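You operate a simulated robot arm through the tools that you are given. There is no shell and no other tool. Be economical: measure what you need, move in short steps, check, and stop when the job is done.

The job below is to be done with a simulated robot arm. You get a single attempt, and the scene is never put back.

## Task
Brush slate bole over the clamped moulding's top, let it dry, then move it to the green mat.
Fine: use the yellow brush and put it back; leave the blue brush; black knob to FREE and stop slid right back first. Set down upright: squat brush with yellow handle.

It is judged by the outcome, as a careful person would: the job done as asked, and still so three seconds after it is handed in. It fails if anything else is knocked over, pushed out of place, dropped, spilled or broken.

## Robot
A 7-joint arm with a two-finger parallel gripper, fixed in place. Base frame: the origin is at the foot of the arm, x ahead of it, y to its left, z up; the work surface is at about z = 0. Readings come in mm, rad, newtons and seconds.
With the tool pointing down near the work surface it reaches from about 240 to 620 mm from the base axis. Its first joint turns from -1.152 to 1.152 rad. Payload 2.6 kg.
The TCP is the grasp point between the finger pads, 30 mm short of the fingertips. In the tool frame z runs along the fingers and y along their closing line. The gripper opens to 94 mm. The fingers are 28 mm wide and 10 mm thick; the gripper's body (50 by 96 mm) begins 55 mm behind the TCP.
Orientation is told as [roll, pitch, yaw] about the base's x, y, z axes, in that order, counted from this pose: with the fingers straight down and closing along the base's y, the tool's x points along the base's -x, its y along +y and its z along -z.

## Interface
- The arm moves only by the tool move_arm. Its argument "deltas" is a list of rows, each a list of 7 numbers: the turn, a rotation vector about the tool's x, y, z in rad, then the shift along the tool's x, y, z in m, then the gripper command, from -1 (fully open) to 1 (shut), values between in proportion. In form: [[rx, ry, rz, x, y, z, jaw], ...]. A call has 1 to 10 rows; each row shifts and turns the commanded pose from where the row before left it, along the tool's axes as they then stand. Rows are played at 5 a second. More than 50 mm and 0.15 rad between two rows, or a gripper value outside its range, and nothing of the call is played. A pose out of reach is approached as far as the arm can. The call stops where the force on the tool passes 40 N (or 10 N more than at its start, if that is more) or the arm is blocked; 0.2 s more then pass. The fingers move at their own pace (about 72 mm/s each) and stop on an object; they squeeze with about 28 N. The grip force told is the motor's: it shows also when the fingers shut on nothing. Time passes only in rows, and 0.2 s behind the last, so rows that do not move let the fingers close. It gives the time, the measured TCP pose, the force on the tool (base axes), the opening and the grip force at its end, in the units of the frame above (readings bear some noise), with the torque about the TCP (base axes, N m) and any sound that the robot's microphone picked up.
- Cameras (640 x 400 px; columns grow to the right, rows downward): "scene" is fixed at [33.6, 428.9, 568.2]; the picture's right is [-0.79, -0.61, 0.00], its down [-0.32, 0.42, -0.85] and it looks along [0.51, -0.67, -0.53] (base axes); focal length 313 px, centre (320, 200). "wrist" rides on the gripper at [76, 14, -102] in the tool frame; the picture's right is [-0.18, 0.98, 0.00], its down [-0.75, -0.14, -0.64] and it looks along [-0.63, -0.12, 0.77] (tool axes); focal length 243 px, centre (320, 200). There is no depth. A picture from a camera that has moved, and an enlarged one, comes with that camera's place and axes in the base frame and with its lens.
- capture(camera): a new picture of that camera. It takes no simulated time.
- enlarge(camera, box): a new picture of the part [left, top, right, bottom] of that camera's present view, enlarged. It takes no simulated time.
- sign_off(): hands the job in; it is judged then, once.

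Work in short steps. Places have to be worked out from the pictures, the camera data and where the tool is seen: move nearer, look again, correct. Check each grasp and each placing, and mend what went wrong. You have 120 turns and 76 pictures in all, those below and enlarged ones among them. Open the gripper and draw the arm clear of the work before you hand the job in, unless the task says otherwise; then end with one line.

The tools are called after ">>>" by a JSON object that holds its "method" and its "body". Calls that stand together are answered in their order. move_arm: Moves the arm, as the interface text tells. Its arguments: {"type":"object","properties":{"deltas":{"type":"array","items":{"type":"array","items":{"type":"number"}}}},"required":["deltas"]} The other tools are called the same way: capture (camera) takes a picture; enlarge (camera, box) takes an enlarged picture of a part of a camera's view; sign_off () hands the job in.

At the start:

```text
t: 0.0
ee_pos: [367.5, -121.0, 296.5]
tool_rot: [-0.001, 0.001, 0.0]
contact_force: [-0.3, -0.2, -0.9]
wrist_torque: [0.03, -0.01, 0.02]
finger_gap: 93.9
finger_force: 0.0
```

scene: 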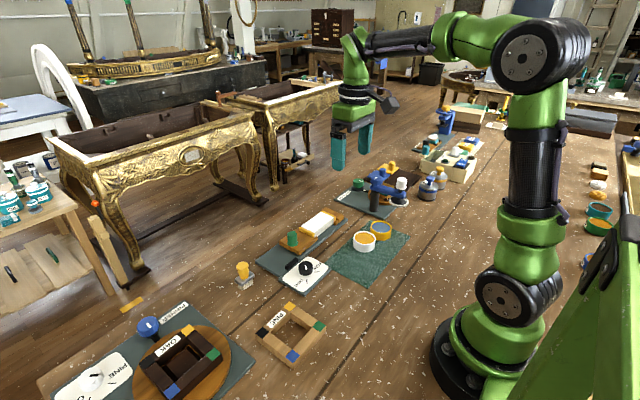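
wrist: 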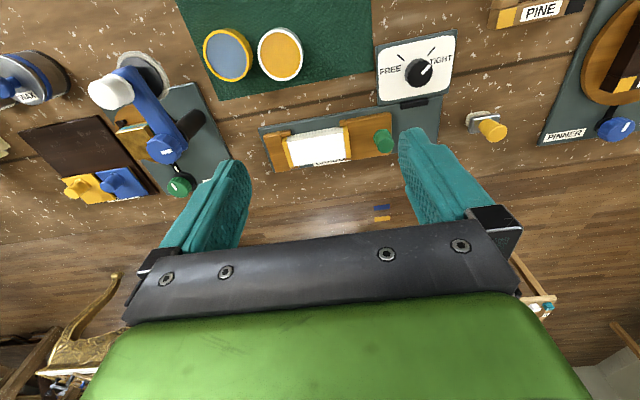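

I'll look closer at the items on the bench before anything moves.

>>> {"method": "enlarge", "body": {"camera": "wrist", "box": [0, 0, 320, 200]}}

>>> {"method": "enlarge", "body": {"camera": "wrist", "box": [240, 0, 560, 200]}}

>>> {"method": "enlarge", "body": {"camera": "scene", "box": [220, 90, 500, 300]}}

```text
2.00 times, centred on (160, 100) of wrist
camera zoom: at [290.7, -106.0, 399.5], right [0.18, 0.98, 0.0], down [0.75, -0.14, 0.64], along [0.63, -0.12, -0.77], focal length 485 px, centre (640, 400)
```

zoom: 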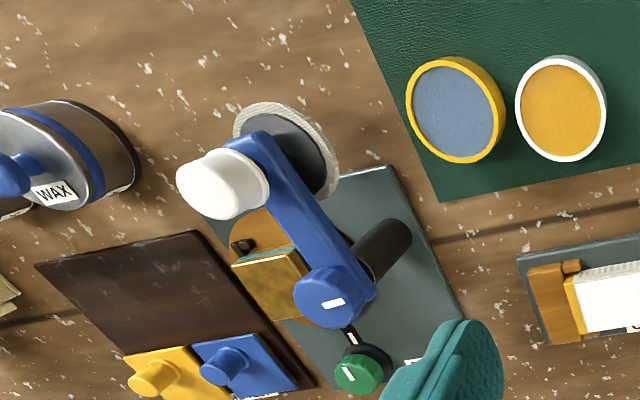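

```text
2.00 times, centred on (400, 100) of wrist
camera zoom: at [290.7, -106.0, 399.5], right [0.18, 0.98, 0.0], down [0.75, -0.14, 0.64], along [0.63, -0.12, -0.77], focal length 485 px, centre (160, 400)
```

zoom: 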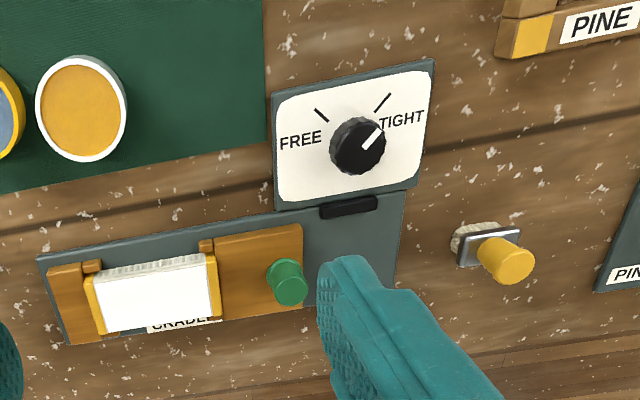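

```text
1.90 times, centred on (360, 195) of scene
camera zoom: at [33.6, 428.9, 568.2], right [-0.79, -0.61, 0.0], down [-0.32, 0.42, -0.85], along [0.51, -0.67, -0.53], focal length 596 px, centre (244, 210)
```

zoom: 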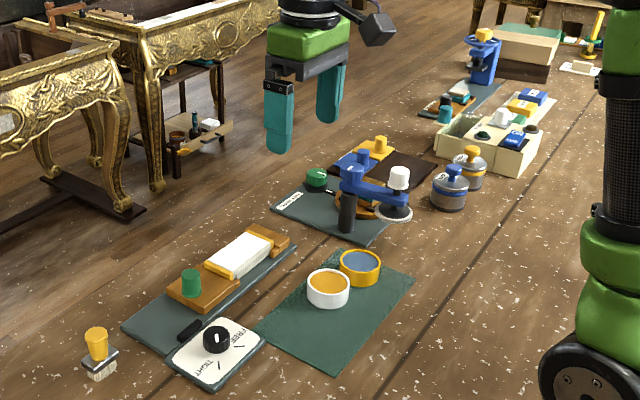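

The brush is near (493,118), the knob near (395,12), the moulding near (480,-146) and the pots near (327,-237) and (338,-169). I'll move over towards the brush for a closer look.

>>> {"method": "move_arm", "body": {"deltas": [[0, 0, 0, -0.002, 0.04, 0.015, -1], [0, 0, 0, -0.002, 0.04, 0.015, -1], [0, 0, 0, -0.002, 0.04, 0.015, -1], [0, 0, 0, -0.002, 0.04, 0.015, -1], [0, 0, 0, -0.002, 0.04, 0.015, -1], [0, 0, 0, -0.002, 0.04, 0.015, -1]]}}

>>> {"method": "capture", "body": {"camera": "wrist"}}

>>> {"method": "enlarge", "body": {"camera": "scene", "box": [190, 230, 310, 310]}}

```text
t: 1.4
ee_pos: [379.0, 118.5, 206.0]
tool_rot: [0.003, -0.001, -0.002]
contact_force: [-0.4, 0.3, -0.4]
wrist_torque: [0.0, -0.01, -0.01]
finger_gap: 94.0
finger_force: 0.0
```

```text
70 pictures are left
camera wrist: at [302.2, 132.9, 309.5], right [0.19, 0.98, 0.0], down [0.75, -0.14, 0.64], along [0.63, -0.12, -0.77], focal length 243 px, centre (320, 200)
```

wrist: 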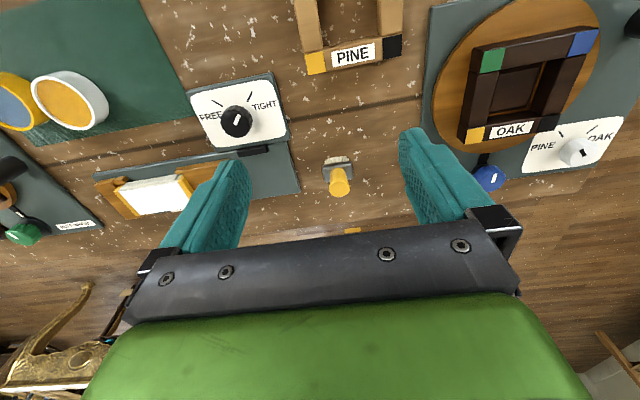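

```text
5.00 times, centred on (250, 270) of scene
camera zoom: at [33.6, 428.9, 568.2], right [-0.79, -0.61, 0.0], down [-0.32, 0.42, -0.85], along [0.51, -0.67, -0.53], focal length 1565 px, centre (670, -150)
```

zoom: 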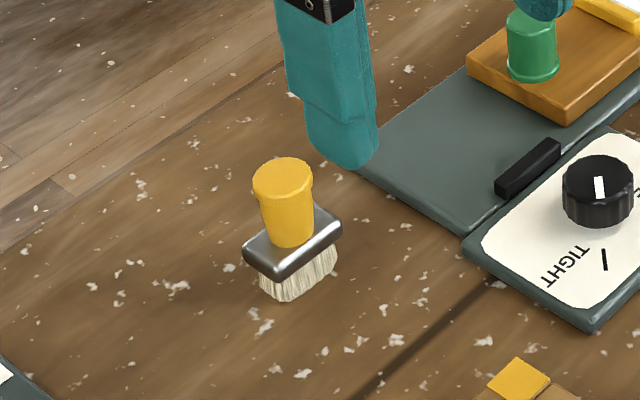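

The brush stands on its bristles at about (489,122), with the handle top at z≈64. I'll go lower and closer to refine that.

>>> {"method": "move_arm", "body": {"deltas": [[0, 0, 0, -0.02, 0.001, 0.025, -1], [0, 0, 0, -0.02, 0.001, 0.025, -1], [0, 0, 0, -0.02, 0.001, 0.025, -1]]}}

>>> {"method": "capture", "body": {"camera": "wrist"}}

```text
t: 2.2
ee_pos: [439.9, 123.1, 132.5]
tool_rot: [0.0, -0.003, -0.001]
contact_force: [0.5, 0.2, 0.1]
wrist_torque: [0.0, 0.02, 0.01]
finger_gap: 94.0
finger_force: 0.1
```

```text
68 pictures are left
camera wrist: at [362.2, 137.2, 234.8], right [0.19, 0.98, 0.0], down [0.75, -0.14, 0.64], along [0.63, -0.12, -0.77], focal length 243 px, centre (320, 200)
```

wrist: 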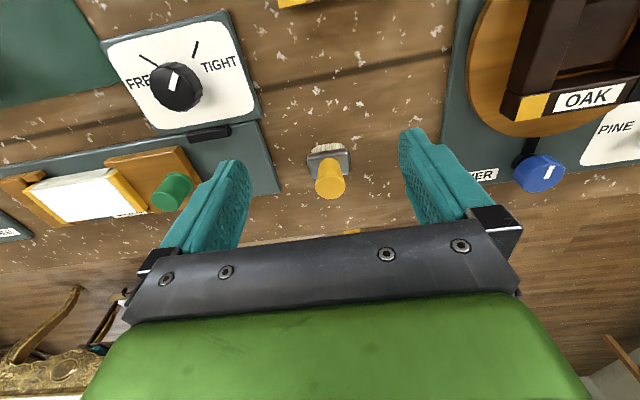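

The brush axis is at about (490,122). I'll centre above it, go down to z≈58 so the tips end just above the ferrule, and close.

>>> {"method": "move_arm", "body": {"deltas": [[0, 0, 0, -0.025, 0, 0, -1], [0, 0, 0, -0.025, -0.001, 0, -1], [0, 0, 0, 0, 0, 0.025, -1], [0, 0, 0, 0, 0, 0.025, -1], [0, 0, 0, 0, 0, 0.024, -1], [0, 0, 0, 0, 0, 0, -1]]}}

>>> {"method": "enlarge", "body": {"camera": "scene", "box": [190, 210, 310, 310]}}

>>> {"method": "capture", "body": {"camera": "wrist"}}

```text
t: 3.6
ee_pos: [488.7, 120.9, 56.2]
tool_rot: [0.0, 0.001, -0.002]
contact_force: [-0.3, -0.7, 0.6]
wrist_torque: [-0.01, -0.03, -0.01]
finger_gap: 94.0
finger_force: 0.0
```

```text
4.00 times, centred on (250, 260) of scene
camera zoom: at [33.6, 428.9, 568.2], right [-0.79, -0.61, 0.0], down [-0.32, 0.42, -0.85], along [0.51, -0.67, -0.53], focal length 1252 px, centre (600, -40)
```

zoom: 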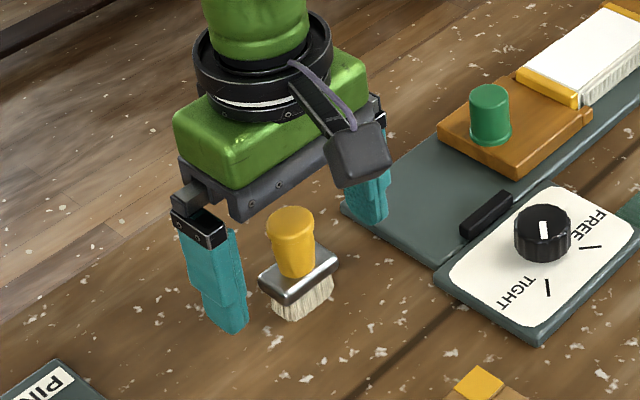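

```text
66 pictures are left
camera wrist: at [412.5, 135.8, 159.7], right [0.18, 0.98, 0.0], down [0.75, -0.14, 0.64], along [0.63, -0.12, -0.77], focal length 243 px, centre (320, 200)
```

wrist: 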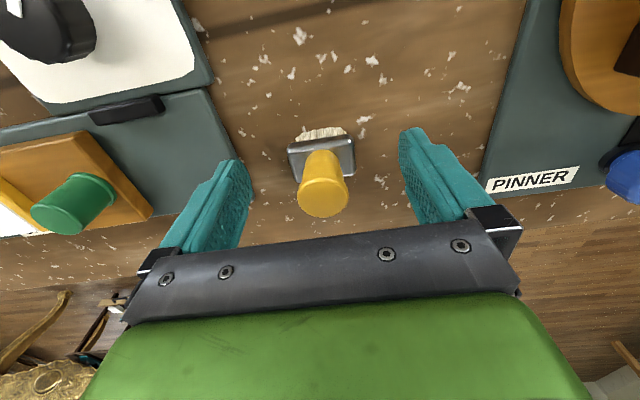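

The brush is centred between the fingers. I'll lift 4 mm so the tips clear the ferrule, then close.

>>> {"method": "move_arm", "body": {"deltas": [[0, 0, 0, -0.001, 0.001, -0.004, -1], [0, 0, 0, 0, 0, 0, 1], [0, 0, 0, 0, 0, 0, 1], [0, 0, 0, 0, 0, 0, 1], [0, 0, 0, 0, 0, 0, 1], [0, 0, 0, 0, 0, 0, 1]]}}

>>> {"method": "capture", "body": {"camera": "wrist"}}

```text
t: 5.0
ee_pos: [490.3, 121.8, 61.4]
tool_rot: [0.0, -0.001, 0.002]
contact_force: [0.1, -0.4, -0.8]
wrist_torque: [-0.04, -0.02, 0.01]
finger_gap: 22.9
finger_force: 28.0
```

```text
65 pictures are left
camera wrist: at [413.5, 136.8, 164.0], right [0.18, 0.98, 0.0], down [0.75, -0.14, 0.64], along [0.63, -0.12, -0.77], focal length 243 px, centre (320, 200)
```

wrist: 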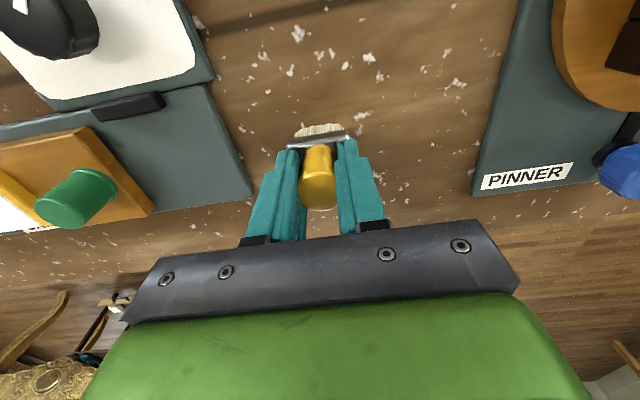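

Gap 22.9 mm and firm, so the handle is held; home is TCP (490,122,61). I'll lift and go to look over the cradle.

>>> {"method": "move_arm", "body": {"deltas": [[0, 0, 0, 0, 0, -0.03, 1], [0, 0, 0, 0, 0, -0.04, 1], [0, 0, 0, 0, 0, -0.04, 1], [0, 0, 0, 0.014, -0.038, 0, 1], [0, 0, 0, 0.014, -0.038, 0, 1], [0, 0, 0, 0.014, -0.038, 0, 1], [0, 0, 0, 0.014, -0.038, 0, 1], [0, 0, 0, 0.014, -0.038, 0, 1], [0, 0, 0, 0.014, -0.038, 0, 1], [0, 0, 0, 0.014, -0.038, 0, 1]]}}

>>> {"method": "capture", "body": {"camera": "wrist"}}

>>> {"method": "capture", "body": {"camera": "scene"}}

```text
t: 7.2
ee_pos: [393.3, -145.2, 171.4]
tool_rot: [-0.001, 0.001, 0.0]
contact_force: [0.3, 0.6, 0.1]
wrist_torque: [0.03, 0.02, -0.02]
finger_gap: 22.8
finger_force: 28.1
```

```text
64 pictures are left
camera wrist: at [315.7, -130.4, 273.6], right [0.18, 0.98, 0.0], down [0.75, -0.14, 0.64], along [0.63, -0.12, -0.77], focal length 243 px, centre (320, 200)
```

wrist: 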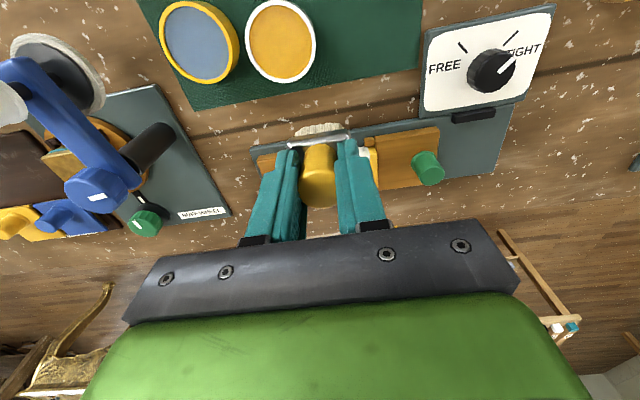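

```text
63 pictures are left
```

scene: 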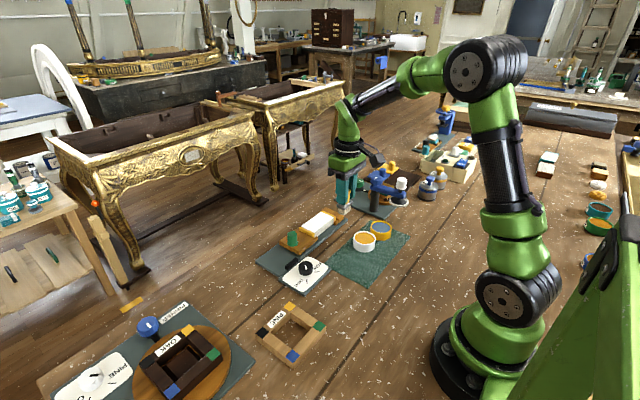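

The slate pot (yellow rim) has its centre at about (327,-237), rim z≈31 and outer diameter ≈67 mm. I'll move over it and come down to just above.

>>> {"method": "move_arm", "body": {"deltas": [[0, 0, 0, 0.022, -0.031, 0, 1], [0, 0, 0, 0.022, -0.031, 0, 1], [0, 0, 0, 0.022, -0.03, 0, 1], [0, 0, 0, 0, 0, 0.03, 1], [0, 0, 0, 0, 0, 0.03, 1], [0, 0, 0, 0, 0, 0.01, 1]]}}

>>> {"method": "capture", "body": {"camera": "wrist"}}

>>> {"method": "enlarge", "body": {"camera": "scene", "box": [320, 180, 440, 260]}}

```text
t: 8.6
ee_pos: [324.2, -236.6, 101.5]
tool_rot: [0.0, 0.0, -0.002]
contact_force: [0.1, -1.1, -0.8]
wrist_torque: [-0.02, 0.01, -0.01]
finger_gap: 22.7
finger_force: 27.9
```

```text
62 pictures are left
camera wrist: at [247.4, -221.0, 204.1], right [0.19, 0.98, 0.0], down [0.75, -0.14, 0.64], along [0.63, -0.12, -0.77], focal length 243 px, centre (320, 200)
```

wrist: 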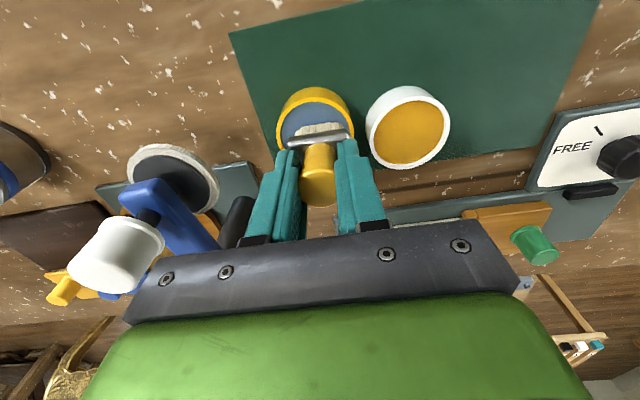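

```text
5.00 times, centred on (380, 220) of scene
camera zoom: at [33.6, 428.9, 568.2], right [-0.79, -0.61, 0.0], down [-0.32, 0.42, -0.85], along [0.51, -0.67, -0.53], focal length 1565 px, centre (20, 100)
```

zoom: 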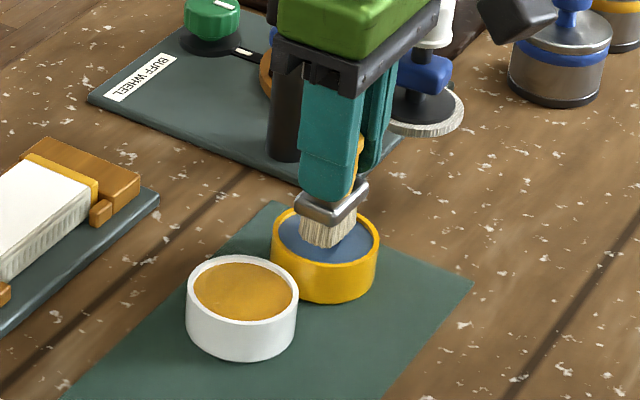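

The brush is over the pot centre. I'll dip gently in small steps.

>>> {"method": "move_arm", "body": {"deltas": [[0, 0, 0, 0, 0, 0.008, 1], [0, 0, 0, 0, 0, 0.006, 1], [0, 0, 0, 0, 0, 0.005, 1], [0, 0, 0, 0, 0, 0, 1]]}}

>>> {"method": "enlarge", "body": {"camera": "scene", "box": [340, 190, 420, 250]}}

```text
t: 9.6
ee_pos: [326.8, -236.7, 86.4]
tool_rot: [-0.001, -0.007, 0.0]
contact_force: [-1.4, 1.2, 4.2]
wrist_torque: [0.13, 0.03, 0.07]
finger_gap: 23.0
finger_force: 28.0
stopped in row 4: the force on the tool passed its limit at 42 N (the readings are from after the stop); the commanded pose is now the measured one
```

```text
6.67 times, centred on (380, 220) of scene
camera zoom: at [33.6, 428.9, 568.2], right [-0.79, -0.61, 0.0], down [-0.32, 0.42, -0.85], along [0.51, -0.67, -0.53], focal length 2087 px, centre (-80, 67)
```

zoom: 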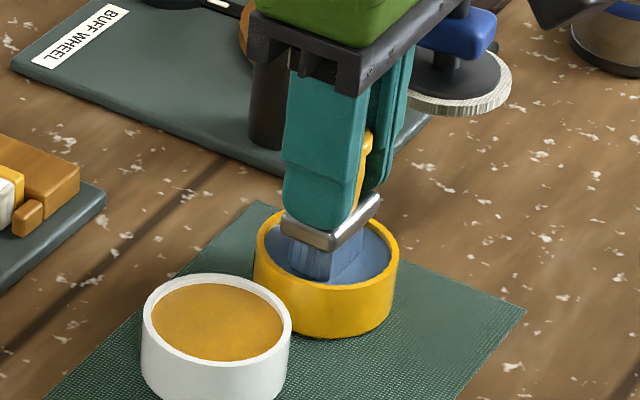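

The bristles are coloured slate: loaded. I'll raise straight up and check how the brush sits in the grip.

>>> {"method": "move_arm", "body": {"deltas": [[0, 0, 0, 0, 0, -0.01, 1], [0, 0, 0, 0, 0, -0.03, 1], [0, 0, 0, 0, 0, -0.04, 1], [0, 0, 0, 0, 0, 0, 1]]}}

>>> {"method": "capture", "body": {"camera": "wrist"}}

>>> {"method": "enlarge", "body": {"camera": "scene", "box": [320, 140, 440, 260]}}

```text
t: 10.6
ee_pos: [326.7, -235.6, 165.1]
tool_rot: [0.0, -0.006, -0.002]
contact_force: [-1.3, 0.1, -0.7]
wrist_torque: [0.02, 0.02, -0.02]
finger_gap: 22.7
finger_force: 27.9
```

```text
59 pictures are left
camera wrist: at [249.2, -221.0, 267.9], right [0.19, 0.98, 0.0], down [0.75, -0.14, 0.65], along [0.64, -0.12, -0.76], focal length 243 px, centre (320, 200)
```

wrist: 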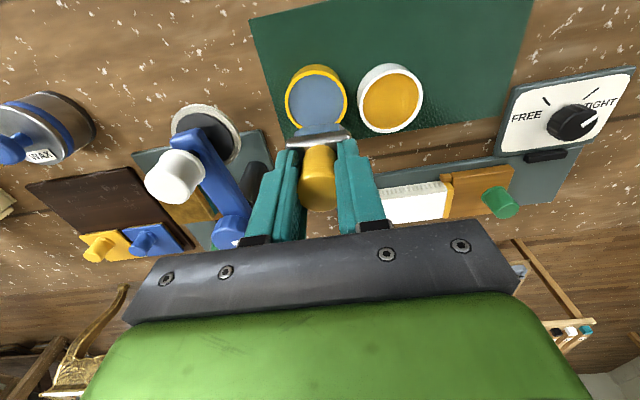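

```text
3.33 times, centred on (380, 200) of scene
camera zoom: at [33.6, 428.9, 568.2], right [-0.79, -0.61, 0.0], down [-0.32, 0.42, -0.85], along [0.51, -0.67, -0.53], focal length 1043 px, centre (120, 200)
```

zoom: 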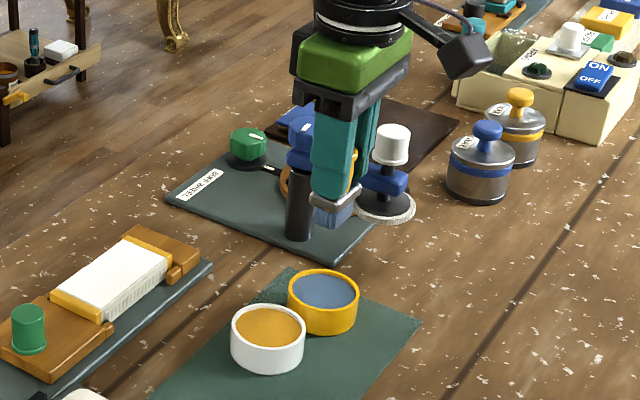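

The brush holds the same place in the grip. I'll move aside to (400,-50) where the fingers won't hide the moulding.

>>> {"method": "move_arm", "body": {"deltas": [[0, 0, 0, -0.015, 0.037, 0, 1], [0, 0, 0, -0.015, 0.037, 0, 1], [0, 0, 0, -0.015, 0.037, 0, 1], [0, 0, 0, -0.015, 0.037, 0, 1], [0, 0, 0, -0.014, 0.037, 0, 1], [0, 0, 0, 0, 0, 0, 1]]}}

>>> {"method": "capture", "body": {"camera": "wrist"}}

>>> {"method": "enlarge", "body": {"camera": "wrist", "box": [110, 80, 290, 200]}}

>>> {"method": "enlarge", "body": {"camera": "scene", "box": [270, 190, 360, 260]}}

```text
t: 11.9
ee_pos: [401.2, -51.1, 165.8]
tool_rot: [-0.001, -0.007, -0.002]
contact_force: [-0.3, -0.5, -1.4]
wrist_torque: [0.0, -0.02, 0.0]
finger_gap: 22.8
finger_force: 28.1
```

```text
57 pictures are left
camera wrist: at [324.0, -34.3, 267.7], right [0.19, 0.98, 0.0], down [0.75, -0.14, 0.65], along [0.64, -0.12, -0.76], focal length 243 px, centre (320, 200)
```

wrist: 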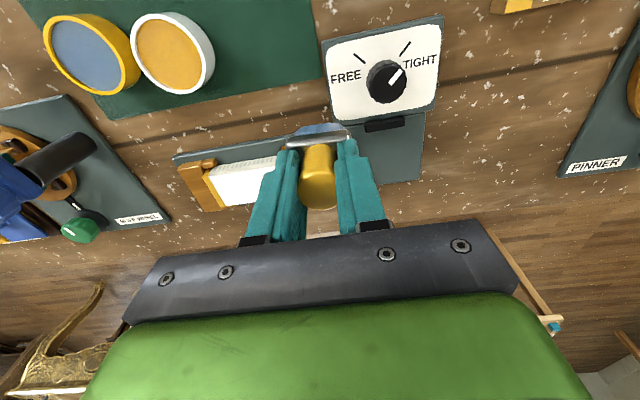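

```text
3.33 times, centred on (200, 140) of wrist
camera zoom: at [324.0, -34.3, 267.7], right [0.19, 0.98, 0.0], down [0.75, -0.14, 0.65], along [0.64, -0.12, -0.76], focal length 809 px, centre (720, 400)
```

zoom: 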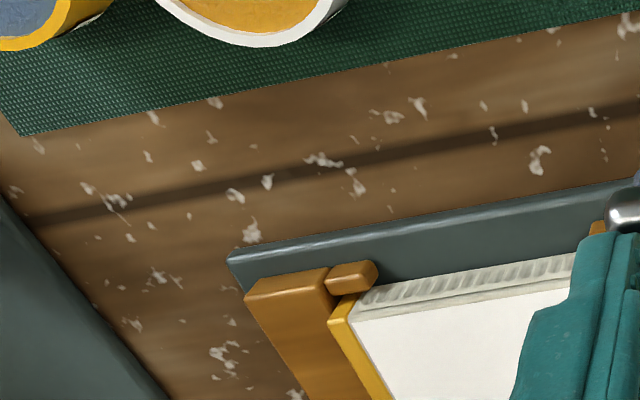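

```text
5.71 times, centred on (315, 225) of scene
camera zoom: at [33.6, 428.9, 568.2], right [-0.79, -0.61, 0.0], down [-0.32, 0.42, -0.85], along [0.51, -0.67, -0.53], focal length 1789 px, centre (349, 57)
```

zoom: 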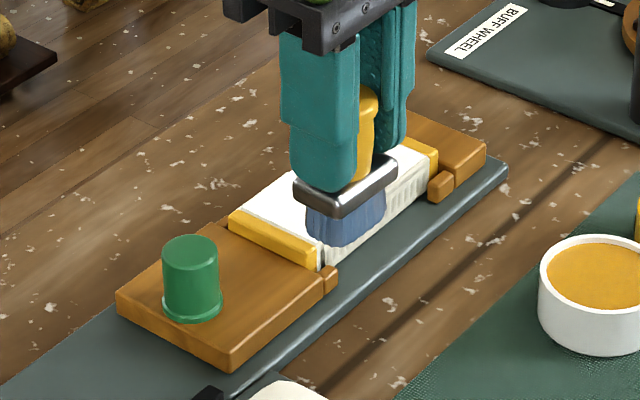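

The moulding top spans about x 455–506, y −193…−100 at z≈34. I'll go to the first pass start (467,−174) and lower towards contact.

>>> {"method": "move_arm", "body": {"deltas": [[0, 0, 0, -0.017, -0.031, 0, 1], [0, 0, 0, -0.017, -0.031, 0, 1], [0, 0, 0, -0.016, -0.031, 0, 1], [0, 0, 0, -0.016, -0.031, 0, 1], [0, 0, 0, 0, 0, 0.035, 1], [0, 0, 0, 0, 0, 0.025, 1], [0, 0, 0, 0, 0, 0, 1]]}}

>>> {"method": "enlarge", "body": {"camera": "scene", "box": [270, 170, 370, 250]}}

>>> {"method": "enlarge", "body": {"camera": "wrist", "box": [240, 80, 500, 240]}}

```text
t: 13.6
ee_pos: [467.3, -177.3, 105.5]
tool_rot: [-0.001, -0.006, -0.002]
contact_force: [0.4, 0.5, -0.3]
wrist_torque: [0.0, 0.04, 0.01]
finger_gap: 22.9
finger_force: 28.0
```

```text
5.00 times, centred on (320, 210) of scene
camera zoom: at [33.6, 428.9, 568.2], right [-0.79, -0.61, 0.0], down [-0.32, 0.42, -0.85], along [0.51, -0.67, -0.53], focal length 1565 px, centre (320, 150)
```

zoom: 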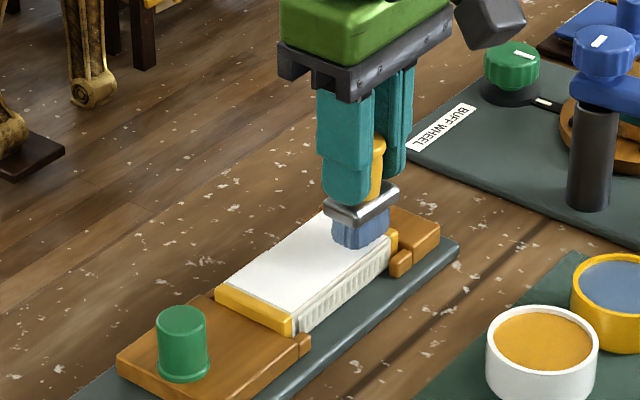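

```text
2.46 times, centred on (370, 160) of wrist
camera zoom: at [389.3, -160.7, 207.0], right [0.19, 0.98, 0.0], down [0.75, -0.14, 0.65], along [0.64, -0.12, -0.76], focal length 597 px, centre (197, 298)
```

zoom: 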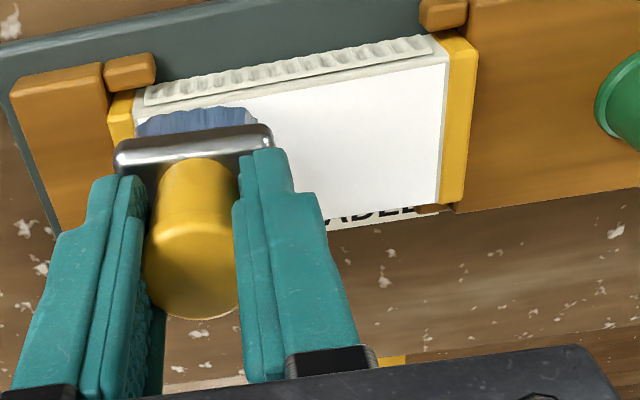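

The brush is right above the near end of the top. I'll lower gently to contact.

>>> {"method": "move_arm", "body": {"deltas": [[0, 0, 0, 0, 0, 0.005, 1], [0, 0, 0, 0, 0, 0.002, 1], [0, 0, 0, 0, 0, 0.001, 1], [0, 0, 0, 0, 0, 0, 1]]}}

>>> {"method": "enlarge", "body": {"camera": "wrist", "box": [240, 80, 500, 240]}}

```text
t: 14.6
ee_pos: [466.6, -175.8, 96.7]
tool_rot: [-0.002, -0.007, -0.001]
contact_force: [-0.3, -0.8, -1.1]
wrist_torque: [-0.01, -0.05, 0.0]
finger_gap: 22.8
finger_force: 28.0
```

```text
2.46 times, centred on (370, 160) of wrist
camera zoom: at [389.7, -160.7, 199.5], right [0.19, 0.98, 0.0], down [0.75, -0.14, 0.65], along [0.64, -0.12, -0.76], focal length 597 px, centre (197, 298)
```

zoom: 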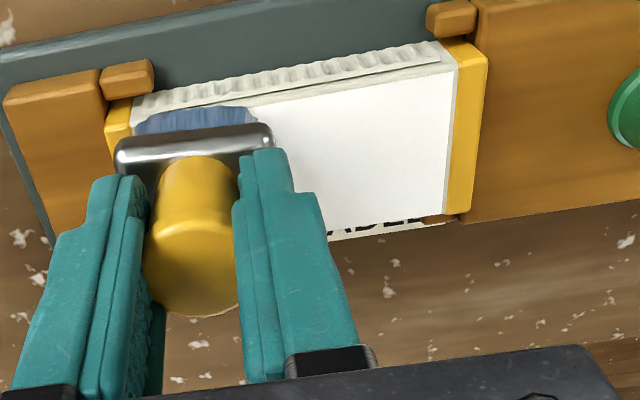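

No contact yet, so down 1 mm at a time.

>>> {"method": "move_arm", "body": {"deltas": [[0, 0, 0, 0, 0, 0.001, 1], [0, 0, 0, 0, 0, 0.001, 1], [0, 0, 0, 0, 0, 0, 1]]}}

```text
t: 15.3
ee_pos: [467.9, -176.0, 96.6]
tool_rot: [-0.003, -0.005, 0.0]
contact_force: [-0.3, 0.2, 2.7]
wrist_torque: [-0.09, -0.06, 0.01]
finger_gap: 22.5
finger_force: 28.6
```

A light contact of 2.7 N. I'll stroke along +y.

>>> {"method": "move_arm", "body": {"deltas": [[0, 0, 0, 0, 0.008, 0.001, 1], [0, 0, 0, 0, 0.008, 0, 1], [0, 0, 0, 0, 0.008, 0, 1], [0, 0, 0, 0, 0.008, 0, 1], [0, 0, 0, 0, 0.008, 0, 1], [0, 0, 0, 0, 0.008, 0, 1], [0, 0, 0, 0, 0.008, 0, 1], [0, 0, 0, 0, 0.005, 0, 1]]}}

>>> {"method": "capture", "body": {"camera": "wrist"}}

>>> {"method": "enlarge", "body": {"camera": "scene", "box": [270, 170, 370, 250]}}

```text
t: 17.1
ee_pos: [466.4, -115.5, 94.0]
tool_rot: [-0.004, -0.005, -0.002]
contact_force: [0.2, 0.8, -0.3]
wrist_torque: [0.02, -0.02, -0.01]
finger_gap: 22.8
finger_force: 28.3
```

```text
51 pictures are left
camera wrist: at [389.0, -99.8, 196.7], right [0.18, 0.98, 0.0], down [0.75, -0.14, 0.65], along [0.64, -0.12, -0.76], focal length 243 px, centre (320, 200)
```

wrist: 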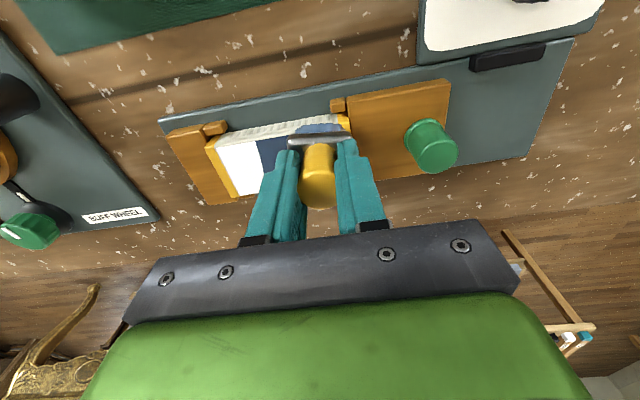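

```text
5.00 times, centred on (320, 210) of scene
camera zoom: at [33.6, 428.9, 568.2], right [-0.79, -0.61, 0.0], down [-0.32, 0.42, -0.85], along [0.51, -0.67, -0.53], focal length 1565 px, centre (320, 150)
```

zoom: 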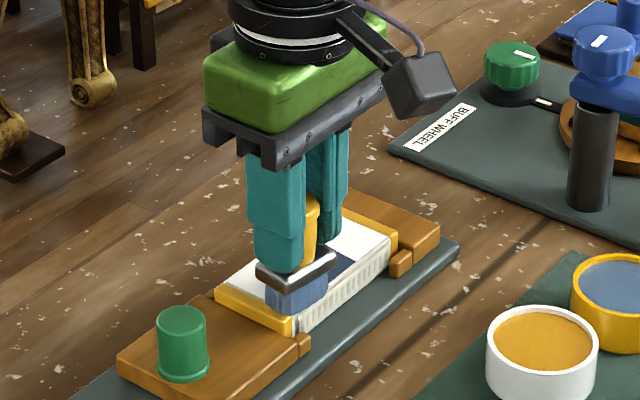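

The middle section is slate already, across the full width. The −y end is still white and contact has faded here, so I'll press slightly and stroke back.

>>> {"method": "move_arm", "body": {"deltas": [[0, 0, 0, -0.004, 0.004, 0.001, 1], [0, 0, 0, 0, 0, 0.001, 1], [0, 0, 0, 0, 0, 0, 1]]}}

```text
t: 17.9
ee_pos: [472.4, -112.4, 94.0]
tool_rot: [-0.001, -0.007, -0.002]
contact_force: [-2.0, -1.0, 8.0]
wrist_torque: [0.15, -0.05, 0.06]
finger_gap: 22.5
finger_force: 28.0
```

Contact is 8 N. I'll stroke back towards −y at the middle of the width.

>>> {"method": "move_arm", "body": {"deltas": [[0, 0, 0, -0.001, -0.008, 0, 1], [0, 0, 0, -0.001, -0.008, 0, 1], [0, 0, 0, -0.001, -0.008, 0, 1], [0, 0, 0, -0.001, -0.008, 0, 1], [0, 0, 0, -0.001, -0.008, 0, 1], [0, 0, 0, -0.001, -0.008, 0, 1], [0, 0, 0, -0.001, -0.008, 0, 1], [0, 0, 0, -0.001, -0.008, 0, 1], [0, 0, 0, 0, -0.003, 0, 1]]}}

>>> {"method": "capture", "body": {"camera": "wrist"}}

```text
t: 19.9
ee_pos: [478.2, -179.2, 92.9]
tool_rot: [-0.001, -0.007, -0.003]
contact_force: [-1.5, 0.3, -1.1]
wrist_torque: [0.03, 0.0, -0.03]
finger_gap: 22.6
finger_force: 28.0
```

```text
49 pictures are left
camera wrist: at [401.4, -163.4, 195.7], right [0.19, 0.98, 0.0], down [0.75, -0.14, 0.65], along [0.64, -0.12, -0.76], focal length 243 px, centre (320, 200)
```

wrist: 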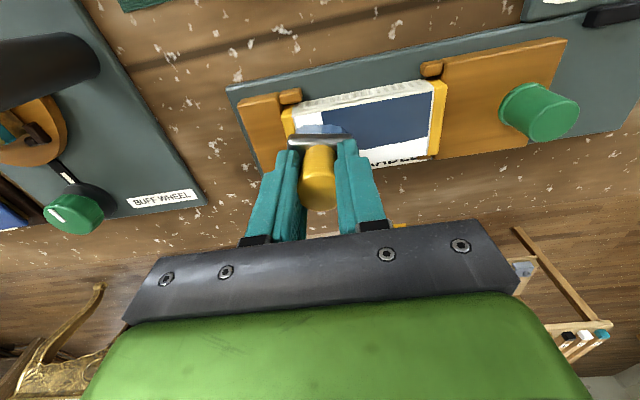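

The right and middle are covered, while the left end is still white and contact is lost. I'll press lightly there.

>>> {"method": "move_arm", "body": {"deltas": [[0, 0, 0, 0, 0, 0.001, 1], [0, 0, 0, 0, 0, 0.001, 1], [0, 0, 0, 0, 0, 0.001, 1], [0, 0, 0, 0, 0, 0, 1]]}}

```text
t: 20.9
ee_pos: [479.9, -178.4, 92.5]
tool_rot: [-0.005, -0.011, -0.002]
contact_force: [-3.7, 0.7, 18.8]
wrist_torque: [0.12, 0.1, 0.05]
finger_gap: 22.9
finger_force: 27.8
```

Good contact at 19 N. I'll brush this section with short strokes.

>>> {"method": "move_arm", "body": {"deltas": [[0, 0, 0, 0, 0.007, 0, 1], [0, 0, 0, 0, 0.007, 0, 1], [0, 0, 0, 0, 0.007, 0, 1], [0, 0, 0, 0, -0.007, 0, 1], [0, 0, 0, 0, -0.007, 0, 1], [0, 0, 0, 0, -0.007, 0, 1], [0, 0, 0, 0, -0.003, 0, 1], [0, 0, 0, 0, 0.01, -0.02, 1], [0, 0, 0, 0, 0.03, -0.03, 1], [0, 0, 0, 0, 0.03, 0, 1]]}}

>>> {"method": "capture", "body": {"camera": "wrist"}}

>>> {"method": "enlarge", "body": {"camera": "scene", "box": [270, 170, 370, 250]}}

```text
t: 23.1
ee_pos: [478.1, -113.5, 137.9]
tool_rot: [-0.002, -0.005, -0.003]
contact_force: [-0.3, 1.2, -0.7]
wrist_torque: [0.02, -0.01, 0.02]
finger_gap: 22.3
finger_force: 27.9
```

```text
48 pictures are left
camera wrist: at [401.1, -98.1, 241.3], right [0.19, 0.98, 0.0], down [0.75, -0.14, 0.65], along [0.64, -0.12, -0.76], focal length 243 px, centre (320, 200)
```

wrist: 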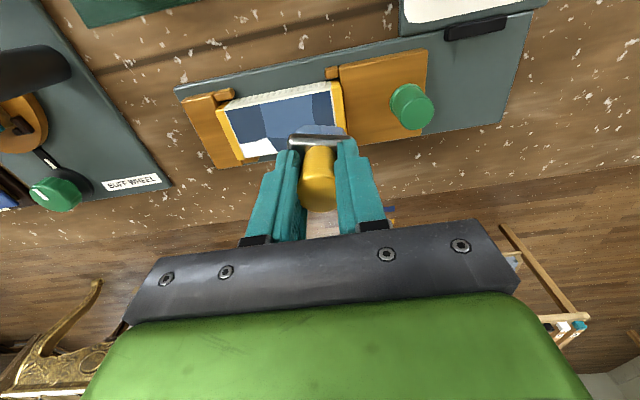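

```text
5.00 times, centred on (320, 210) of scene
camera zoom: at [33.6, 428.9, 568.2], right [-0.79, -0.61, 0.0], down [-0.32, 0.42, -0.85], along [0.51, -0.67, -0.53], focal length 1565 px, centre (320, 150)
```

zoom: 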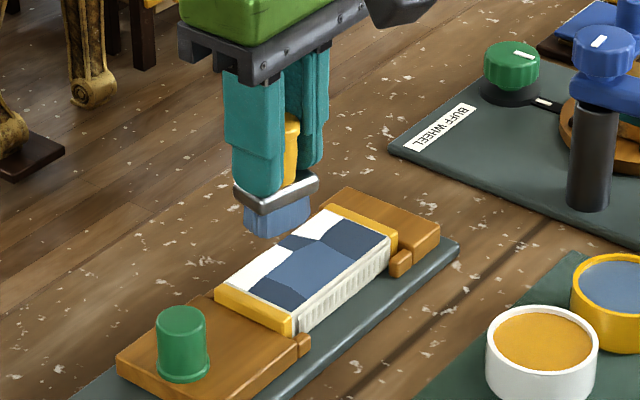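

Left to do are the far-side cells at both ends; the lighter patches look like drying ones. I'll go to x≈494 and lower to contact.

>>> {"method": "move_arm", "body": {"deltas": [[0, 0, 0, -0.016, -0.002, 0.02, 1], [0, 0, 0, 0, 0, 0.023, 1], [0, 0, 0, 0, 0, 0.001, 1], [0, 0, 0, 0, 0, 0.001, 1], [0, 0, 0, 0, 0, 0, 1]]}}

```text
t: 24.4
ee_pos: [494.5, -114.3, 94.4]
tool_rot: [-0.001, -0.006, -0.001]
contact_force: [-0.6, 0.2, -1.7]
wrist_torque: [0.03, 0.02, 0.0]
finger_gap: 22.8
finger_force: 27.7
```

No contact yet, so a little lower.

>>> {"method": "move_arm", "body": {"deltas": [[0, 0, 0, 0, 0, 0.001, 1], [0, 0, 0, 0, 0, 0.001, 1], [0, 0, 0, 0, 0, 0.001, 1], [0, 0, 0, 0, 0, 0, 1]]}}

```text
t: 25.4
ee_pos: [495.0, -114.0, 91.5]
tool_rot: [-0.002, -0.006, -0.003]
contact_force: [0.4, -0.3, -0.9]
wrist_torque: [-0.01, 0.0, 0.01]
finger_gap: 22.5
finger_force: 27.9
```

Still free; lower again.

>>> {"method": "move_arm", "body": {"deltas": [[0, 0, 0, 0, 0, 0.001, 1], [0, 0, 0, 0, 0, 0.001, 1], [0, 0, 0, 0, 0, 0, 1]]}}

```text
t: 26.1
ee_pos: [495.1, -114.9, 90.8]
tool_rot: [-0.001, -0.009, -0.004]
contact_force: [-2.2, -0.1, 9.6]
wrist_torque: [-0.02, 0.07, -0.02]
finger_gap: 22.5
finger_force: 28.3
```

Contact is about 10 N. I'll stroke along the far row to the −y end.

>>> {"method": "move_arm", "body": {"deltas": [[0, 0, 0, 0, 0.005, 0, 1], [0, 0, 0, 0, -0.008, 0, 1], [0, 0, 0, 0, -0.009, 0.0005, 1], [0, 0, 0, 0, -0.009, 0, 1], [0, 0, 0, 0, -0.009, 0.0005, 1], [0, 0, 0, 0, -0.009, 0, 1], [0, 0, 0, 0, -0.009, 0.0005, 1], [0, 0, 0, 0, -0.009, 0, 1], [0, 0, 0, 0, -0.009, 0.0005, 1], [0, 0, 0, 0, -0.001, 0, 1]]}}

>>> {"method": "enlarge", "body": {"camera": "scene", "box": [270, 170, 370, 250]}}

```text
t: 28.4
ee_pos: [495.9, -179.7, 90.5]
tool_rot: [-0.002, -0.012, -0.001]
contact_force: [1.0, 11.3, 29.9]
wrist_torque: [0.49, -0.05, -0.01]
finger_gap: 22.7
finger_force: 27.9
```

```text
5.00 times, centred on (320, 210) of scene
camera zoom: at [33.4, 428.9, 568.1], right [-0.79, -0.61, 0.0], down [-0.32, 0.42, -0.85], along [0.51, -0.67, -0.53], focal length 1565 px, centre (320, 150)
```

zoom: 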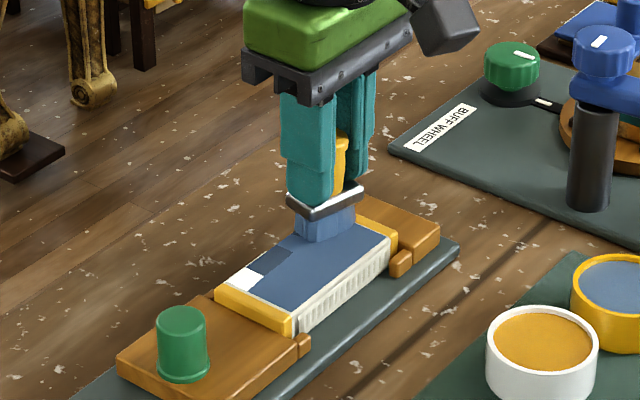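

Only the far +y cell still shows white. I'll lift, return above it at y≈−112, and lower.

>>> {"method": "move_arm", "body": {"deltas": [[0, 0, 0, 0, 0.002, -0.01, 1], [0, 0, 0, 0, 0.022, -0.01, 1], [0, 0, 0, 0, 0.022, 0, 1], [0, 0, 0, 0, 0.022, 0, 1], [0, 0, 0, 0, 0.002, 0.01, 1], [0, 0, 0, 0, 0, 0.007, 1], [0, 0, 0, 0, 0, 0.002, 1], [0, 0, 0, 0, 0, 0.001, 1], [0, 0, 0, 0, 0, 0, 1]]}}

>>> {"method": "capture", "body": {"camera": "wrist"}}

```text
t: 30.4
ee_pos: [495.9, -110.0, 90.6]
tool_rot: [-0.002, -0.012, 0.0]
contact_force: [-4.2, 3.8, 28.5]
wrist_torque: [0.16, 0.28, -0.01]
finger_gap: 22.7
finger_force: 28.0
```

```text
45 pictures are left
camera wrist: at [416.9, -94.6, 192.4], right [0.19, 0.98, 0.0], down [0.75, -0.14, 0.65], along [0.64, -0.12, -0.76], focal length 243 px, centre (320, 200)
```

wrist: 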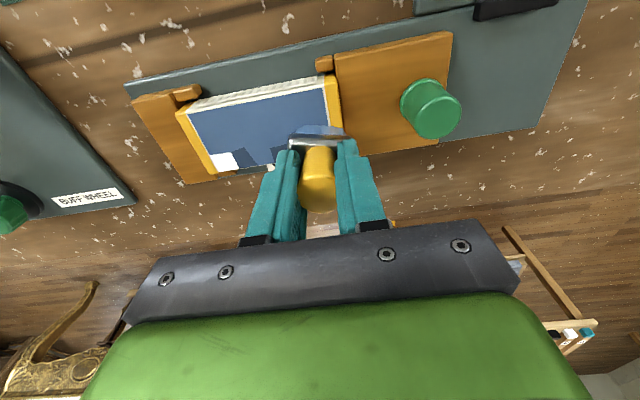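

Contact is good here. I'll wiggle over this corner, then lift and see; a small white cell is also left at the far −y corner.

>>> {"method": "move_arm", "body": {"deltas": [[0, 0, 0, -0.003, 0.003, 0, 1], [0, 0, 0, -0.002, -0.004, 0, 1], [0, 0, 0, 0, -0.006, 0, 1], [0, 0, 0, 0, 0.006, 0, 1], [0, 0, 0, 0, 0.003, 0, 1], [0, 0, 0, 0, 0, -0.01, 1], [0, 0, 0, 0.01, -0.02, -0.02, 1], [0, 0, 0, 0.02, -0.03, -0.02, 1]]}}

>>> {"method": "enlarge", "body": {"camera": "scene", "box": [270, 170, 370, 250]}}

>>> {"method": "capture", "body": {"camera": "wrist"}}

```text
t: 32.1
ee_pos: [469.3, -159.0, 137.3]
tool_rot: [0.001, -0.004, -0.003]
contact_force: [0.5, 0.0, 0.0]
wrist_torque: [0.01, 0.0, 0.02]
finger_gap: 22.7
finger_force: 28.1
```

```text
5.00 times, centred on (320, 210) of scene
camera zoom: at [33.6, 428.9, 568.2], right [-0.79, -0.61, 0.0], down [-0.32, 0.42, -0.85], along [0.51, -0.67, -0.53], focal length 1565 px, centre (320, 150)
```

zoom: 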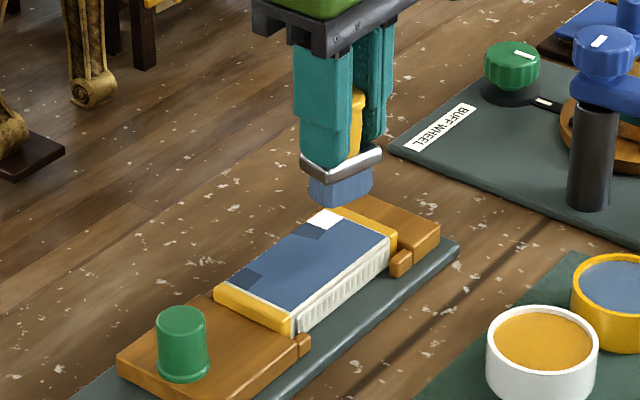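

```text
43 pictures are left
camera wrist: at [391.8, -143.5, 240.0], right [0.19, 0.98, 0.0], down [0.75, -0.14, 0.65], along [0.63, -0.12, -0.76], focal length 243 px, centre (320, 200)
```

wrist: 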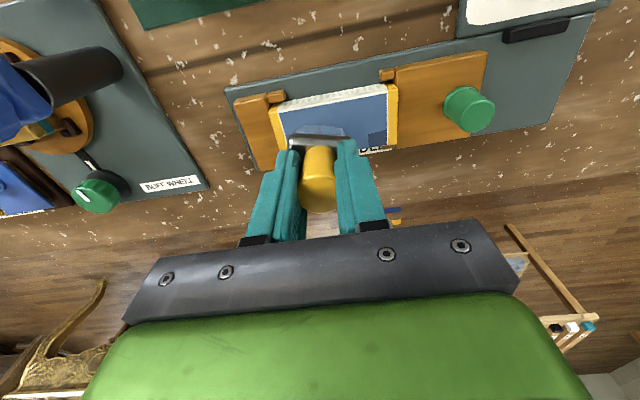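

That corner is painted. Now the far −y corner, by lowering at about (500,−183).

>>> {"method": "move_arm", "body": {"deltas": [[0, 0, 0, -0.031, -0.024, 0, 1], [0, 0, 0, 0, 0, 0.03, 1], [0, 0, 0, 0, 0, 0.014, 1], [0, 0, 0, 0, 0, 0.001, 1], [0, 0, 0, 0, 0, 0.001, 1], [0, 0, 0, 0, 0, 0, 1]]}}

```text
t: 33.5
ee_pos: [499.7, -181.9, 92.8]
tool_rot: [-0.003, -0.007, -0.002]
contact_force: [-0.1, -0.3, -0.9]
wrist_torque: [0.01, -0.01, 0.0]
finger_gap: 22.6
finger_force: 28.4
```

No contact at 92.8; go down about 3 mm.

>>> {"method": "move_arm", "body": {"deltas": [[0, 0, 0, 0, 0, 0.001, 1], [0, 0, 0, 0, 0, 0.001, 1], [0, 0, 0, 0, 0, 0.001, 1], [0, 0, 0, 0, 0, 0, 1]]}}

```text
t: 34.5
ee_pos: [501.3, -181.3, 91.2]
tool_rot: [-0.002, -0.01, -0.002]
contact_force: [-2.1, 0.7, 13.6]
wrist_torque: [0.17, 0.16, -0.02]
finger_gap: 22.8
finger_force: 28.3
```

In contact; I'll wiggle, then lift and check.

>>> {"method": "move_arm", "body": {"deltas": [[0, 0, 0, -0.002, 0.004, 0.0005, 1], [0, 0, 0, 0, 0.005, 0.0005, 1], [0, 0, 0, 0, -0.005, 0, 1], [0, 0, 0, 0, -0.004, 0, 1], [0, 0, 0, 0, -0.002, 0, 1], [0, 0, 0, 0, 0.002, -0.012, 1], [0, 0, 0, 0, 0.03, -0.02, 1], [0, 0, 0, 0, 0.04, -0.02, 1], [0, 0, 0, 0, 0.04, 0, 1]]}}

>>> {"method": "enlarge", "body": {"camera": "scene", "box": [270, 170, 370, 250]}}

>>> {"method": "enlarge", "body": {"camera": "wrist", "box": [160, 60, 320, 160]}}

```text
t: 36.5
ee_pos: [499.1, -71.2, 138.5]
tool_rot: [-0.001, -0.004, -0.004]
contact_force: [-0.6, 0.3, 0.1]
wrist_torque: [-0.03, 0.0, -0.01]
finger_gap: 22.8
finger_force: 28.0
```

```text
5.00 times, centred on (320, 210) of scene
camera zoom: at [33.6, 428.8, 568.2], right [-0.79, -0.61, 0.0], down [-0.32, 0.42, -0.85], along [0.51, -0.67, -0.53], focal length 1565 px, centre (320, 150)
```

zoom: 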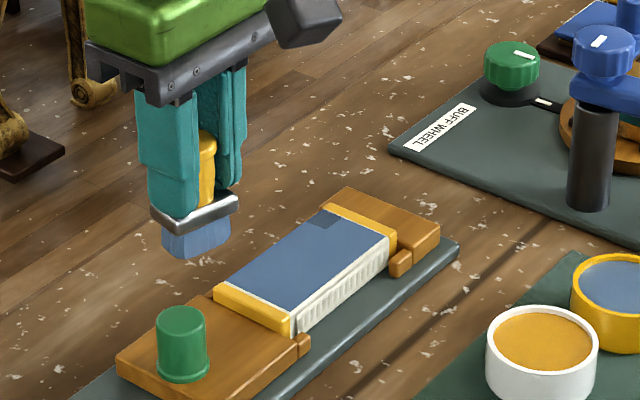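

```text
4.00 times, centred on (240, 110) of wrist
camera zoom: at [422.6, -56.3, 241.7], right [0.19, 0.98, 0.0], down [0.75, -0.14, 0.65], along [0.63, -0.12, -0.76], focal length 970 px, centre (640, 560)
```

zoom: 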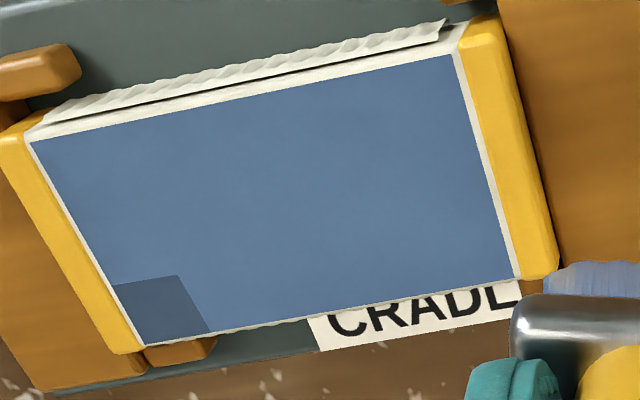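

The whole top is slate and the last corner is drying. I'll take the brush back to (490,122).

>>> {"method": "move_arm", "body": {"deltas": [[0, 0, 0, 0.002, 0.038, -0.01, 1], [0, 0, 0, 0.002, 0.039, 0, 1], [0, 0, 0, 0.002, 0.039, 0, 1], [0, 0, 0, 0.002, 0.039, 0, 1], [0, 0, 0, 0.001, 0.038, 0, 1], [0, 0, 0, 0, 0, 0.04, 1], [0, 0, 0, 0, 0, 0.03, 1], [0, 0, 0, 0, 0, 0.012, 1], [0, 0, 0, 0, 0, 0, 1]]}}

>>> {"method": "enlarge", "body": {"camera": "scene", "box": [190, 210, 310, 310]}}

```text
t: 38.5
ee_pos: [492.7, 120.7, 68.1]
tool_rot: [-0.001, -0.006, -0.003]
contact_force: [-0.1, -0.2, -1.0]
wrist_torque: [0.01, 0.03, -0.02]
finger_gap: 22.7
finger_force: 28.0
```

```text
4.00 times, centred on (250, 260) of scene
camera zoom: at [33.6, 428.9, 568.2], right [-0.79, -0.61, 0.0], down [-0.32, 0.42, -0.85], along [0.51, -0.67, -0.53], focal length 1252 px, centre (600, -40)
```

zoom: 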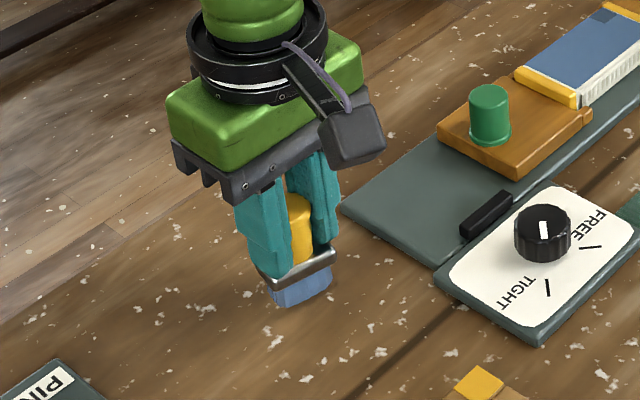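

Lower slowly to bench contact.

>>> {"method": "move_arm", "body": {"deltas": [[0, 0, 0, 0.002, 0.001, 0.006, 1], [0, 0, 0, 0, 0, 0.002, 1], [0, 0, 0, 0, 0, 0.002, 1], [0, 0, 0, 0, 0, 0, 1]]}}

```text
t: 39.5
ee_pos: [493.4, 122.6, 59.2]
tool_rot: [0.0, -0.009, -0.001]
contact_force: [-7.1, -0.7, 18.9]
wrist_torque: [0.0, 0.26, 0.01]
finger_gap: 22.5
finger_force: 27.9
```

The bristles touch the bench. I'll ease off 1 mm and open gently.

>>> {"method": "move_arm", "body": {"deltas": [[0, 0, 0, 0, 0, -0.001, 1], [0, 0, 0, 0, 0, 0, 0.2], [0, 0, 0, 0, 0, 0, -0.4], [0, 0, 0, 0, 0, 0, -1], [0, 0, 0, 0, 0, 0, -1], [0, 0, 0, 0, 0, -0.03, -1], [0, 0, 0, 0, 0, -0.04, -1]]}}

>>> {"method": "enlarge", "body": {"camera": "scene", "box": [190, 210, 310, 310]}}

>>> {"method": "capture", "body": {"camera": "wrist"}}

```text
t: 41.1
ee_pos: [491.3, 123.3, 130.6]
tool_rot: [-0.002, -0.007, -0.003]
contact_force: [-1.2, -0.1, -1.0]
wrist_torque: [0.01, 0.03, 0.01]
finger_gap: 94.0
finger_force: 0.1
```

```text
4.00 times, centred on (250, 260) of scene
camera zoom: at [33.6, 428.9, 568.2], right [-0.79, -0.61, 0.0], down [-0.32, 0.42, -0.85], along [0.51, -0.67, -0.53], focal length 1252 px, centre (600, -40)
```

zoom: 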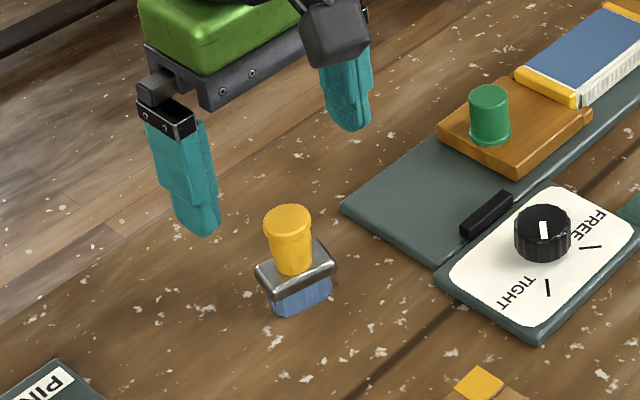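

```text
38 pictures are left
camera wrist: at [413.9, 138.5, 232.6], right [0.19, 0.98, 0.0], down [0.75, -0.14, 0.65], along [0.64, -0.12, -0.76], focal length 243 px, centre (320, 200)
```

wrist: 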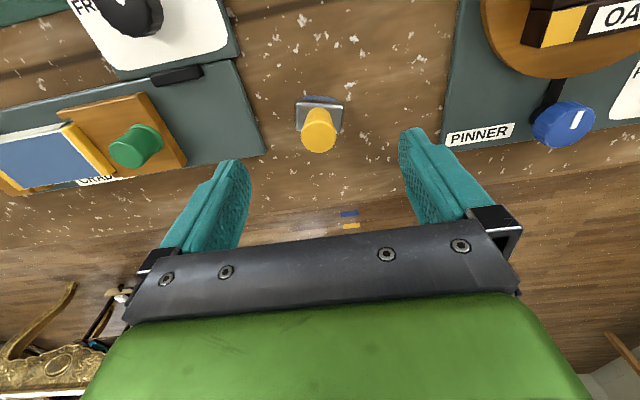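

The brush is back, upright. Next is the black knob at about (393,11); I'll move above it and check alignment.

>>> {"method": "move_arm", "body": {"deltas": [[0, 0, 0, 0.02, -0.022, -0.01, -1], [0, 0, 0, 0.025, -0.03, 0, -1], [0, 0, 0, 0.025, -0.03, 0, -1], [0, 0, 0, 0.028, -0.03, 0.03, -1], [0, 0, 0, 0, 0, 0.03, -1], [0, 0, 0, 0, 0, 0, -1]]}}

>>> {"method": "capture", "body": {"camera": "wrist"}}

>>> {"method": "enlarge", "body": {"camera": "scene", "box": [260, 200, 380, 300]}}

```text
refused: row 4 steps farther than a row can; nothing moved
```

```text
37 pictures are left
camera wrist: at [413.9, 138.5, 232.6], right [0.19, 0.98, 0.0], down [0.75, -0.14, 0.65], along [0.64, -0.12, -0.76], focal length 243 px, centre (320, 200)
```

wrist: 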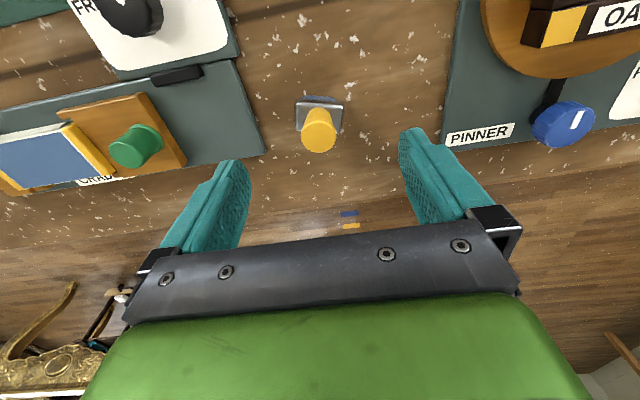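

```text
4.00 times, centred on (320, 250) of scene
camera zoom: at [33.6, 428.9, 568.2], right [-0.79, -0.61, 0.0], down [-0.32, 0.42, -0.85], along [0.51, -0.67, -0.53], focal length 1252 px, centre (320, 0)
```

zoom: 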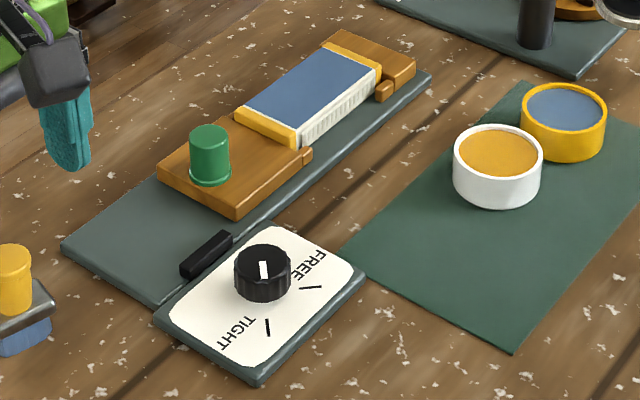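

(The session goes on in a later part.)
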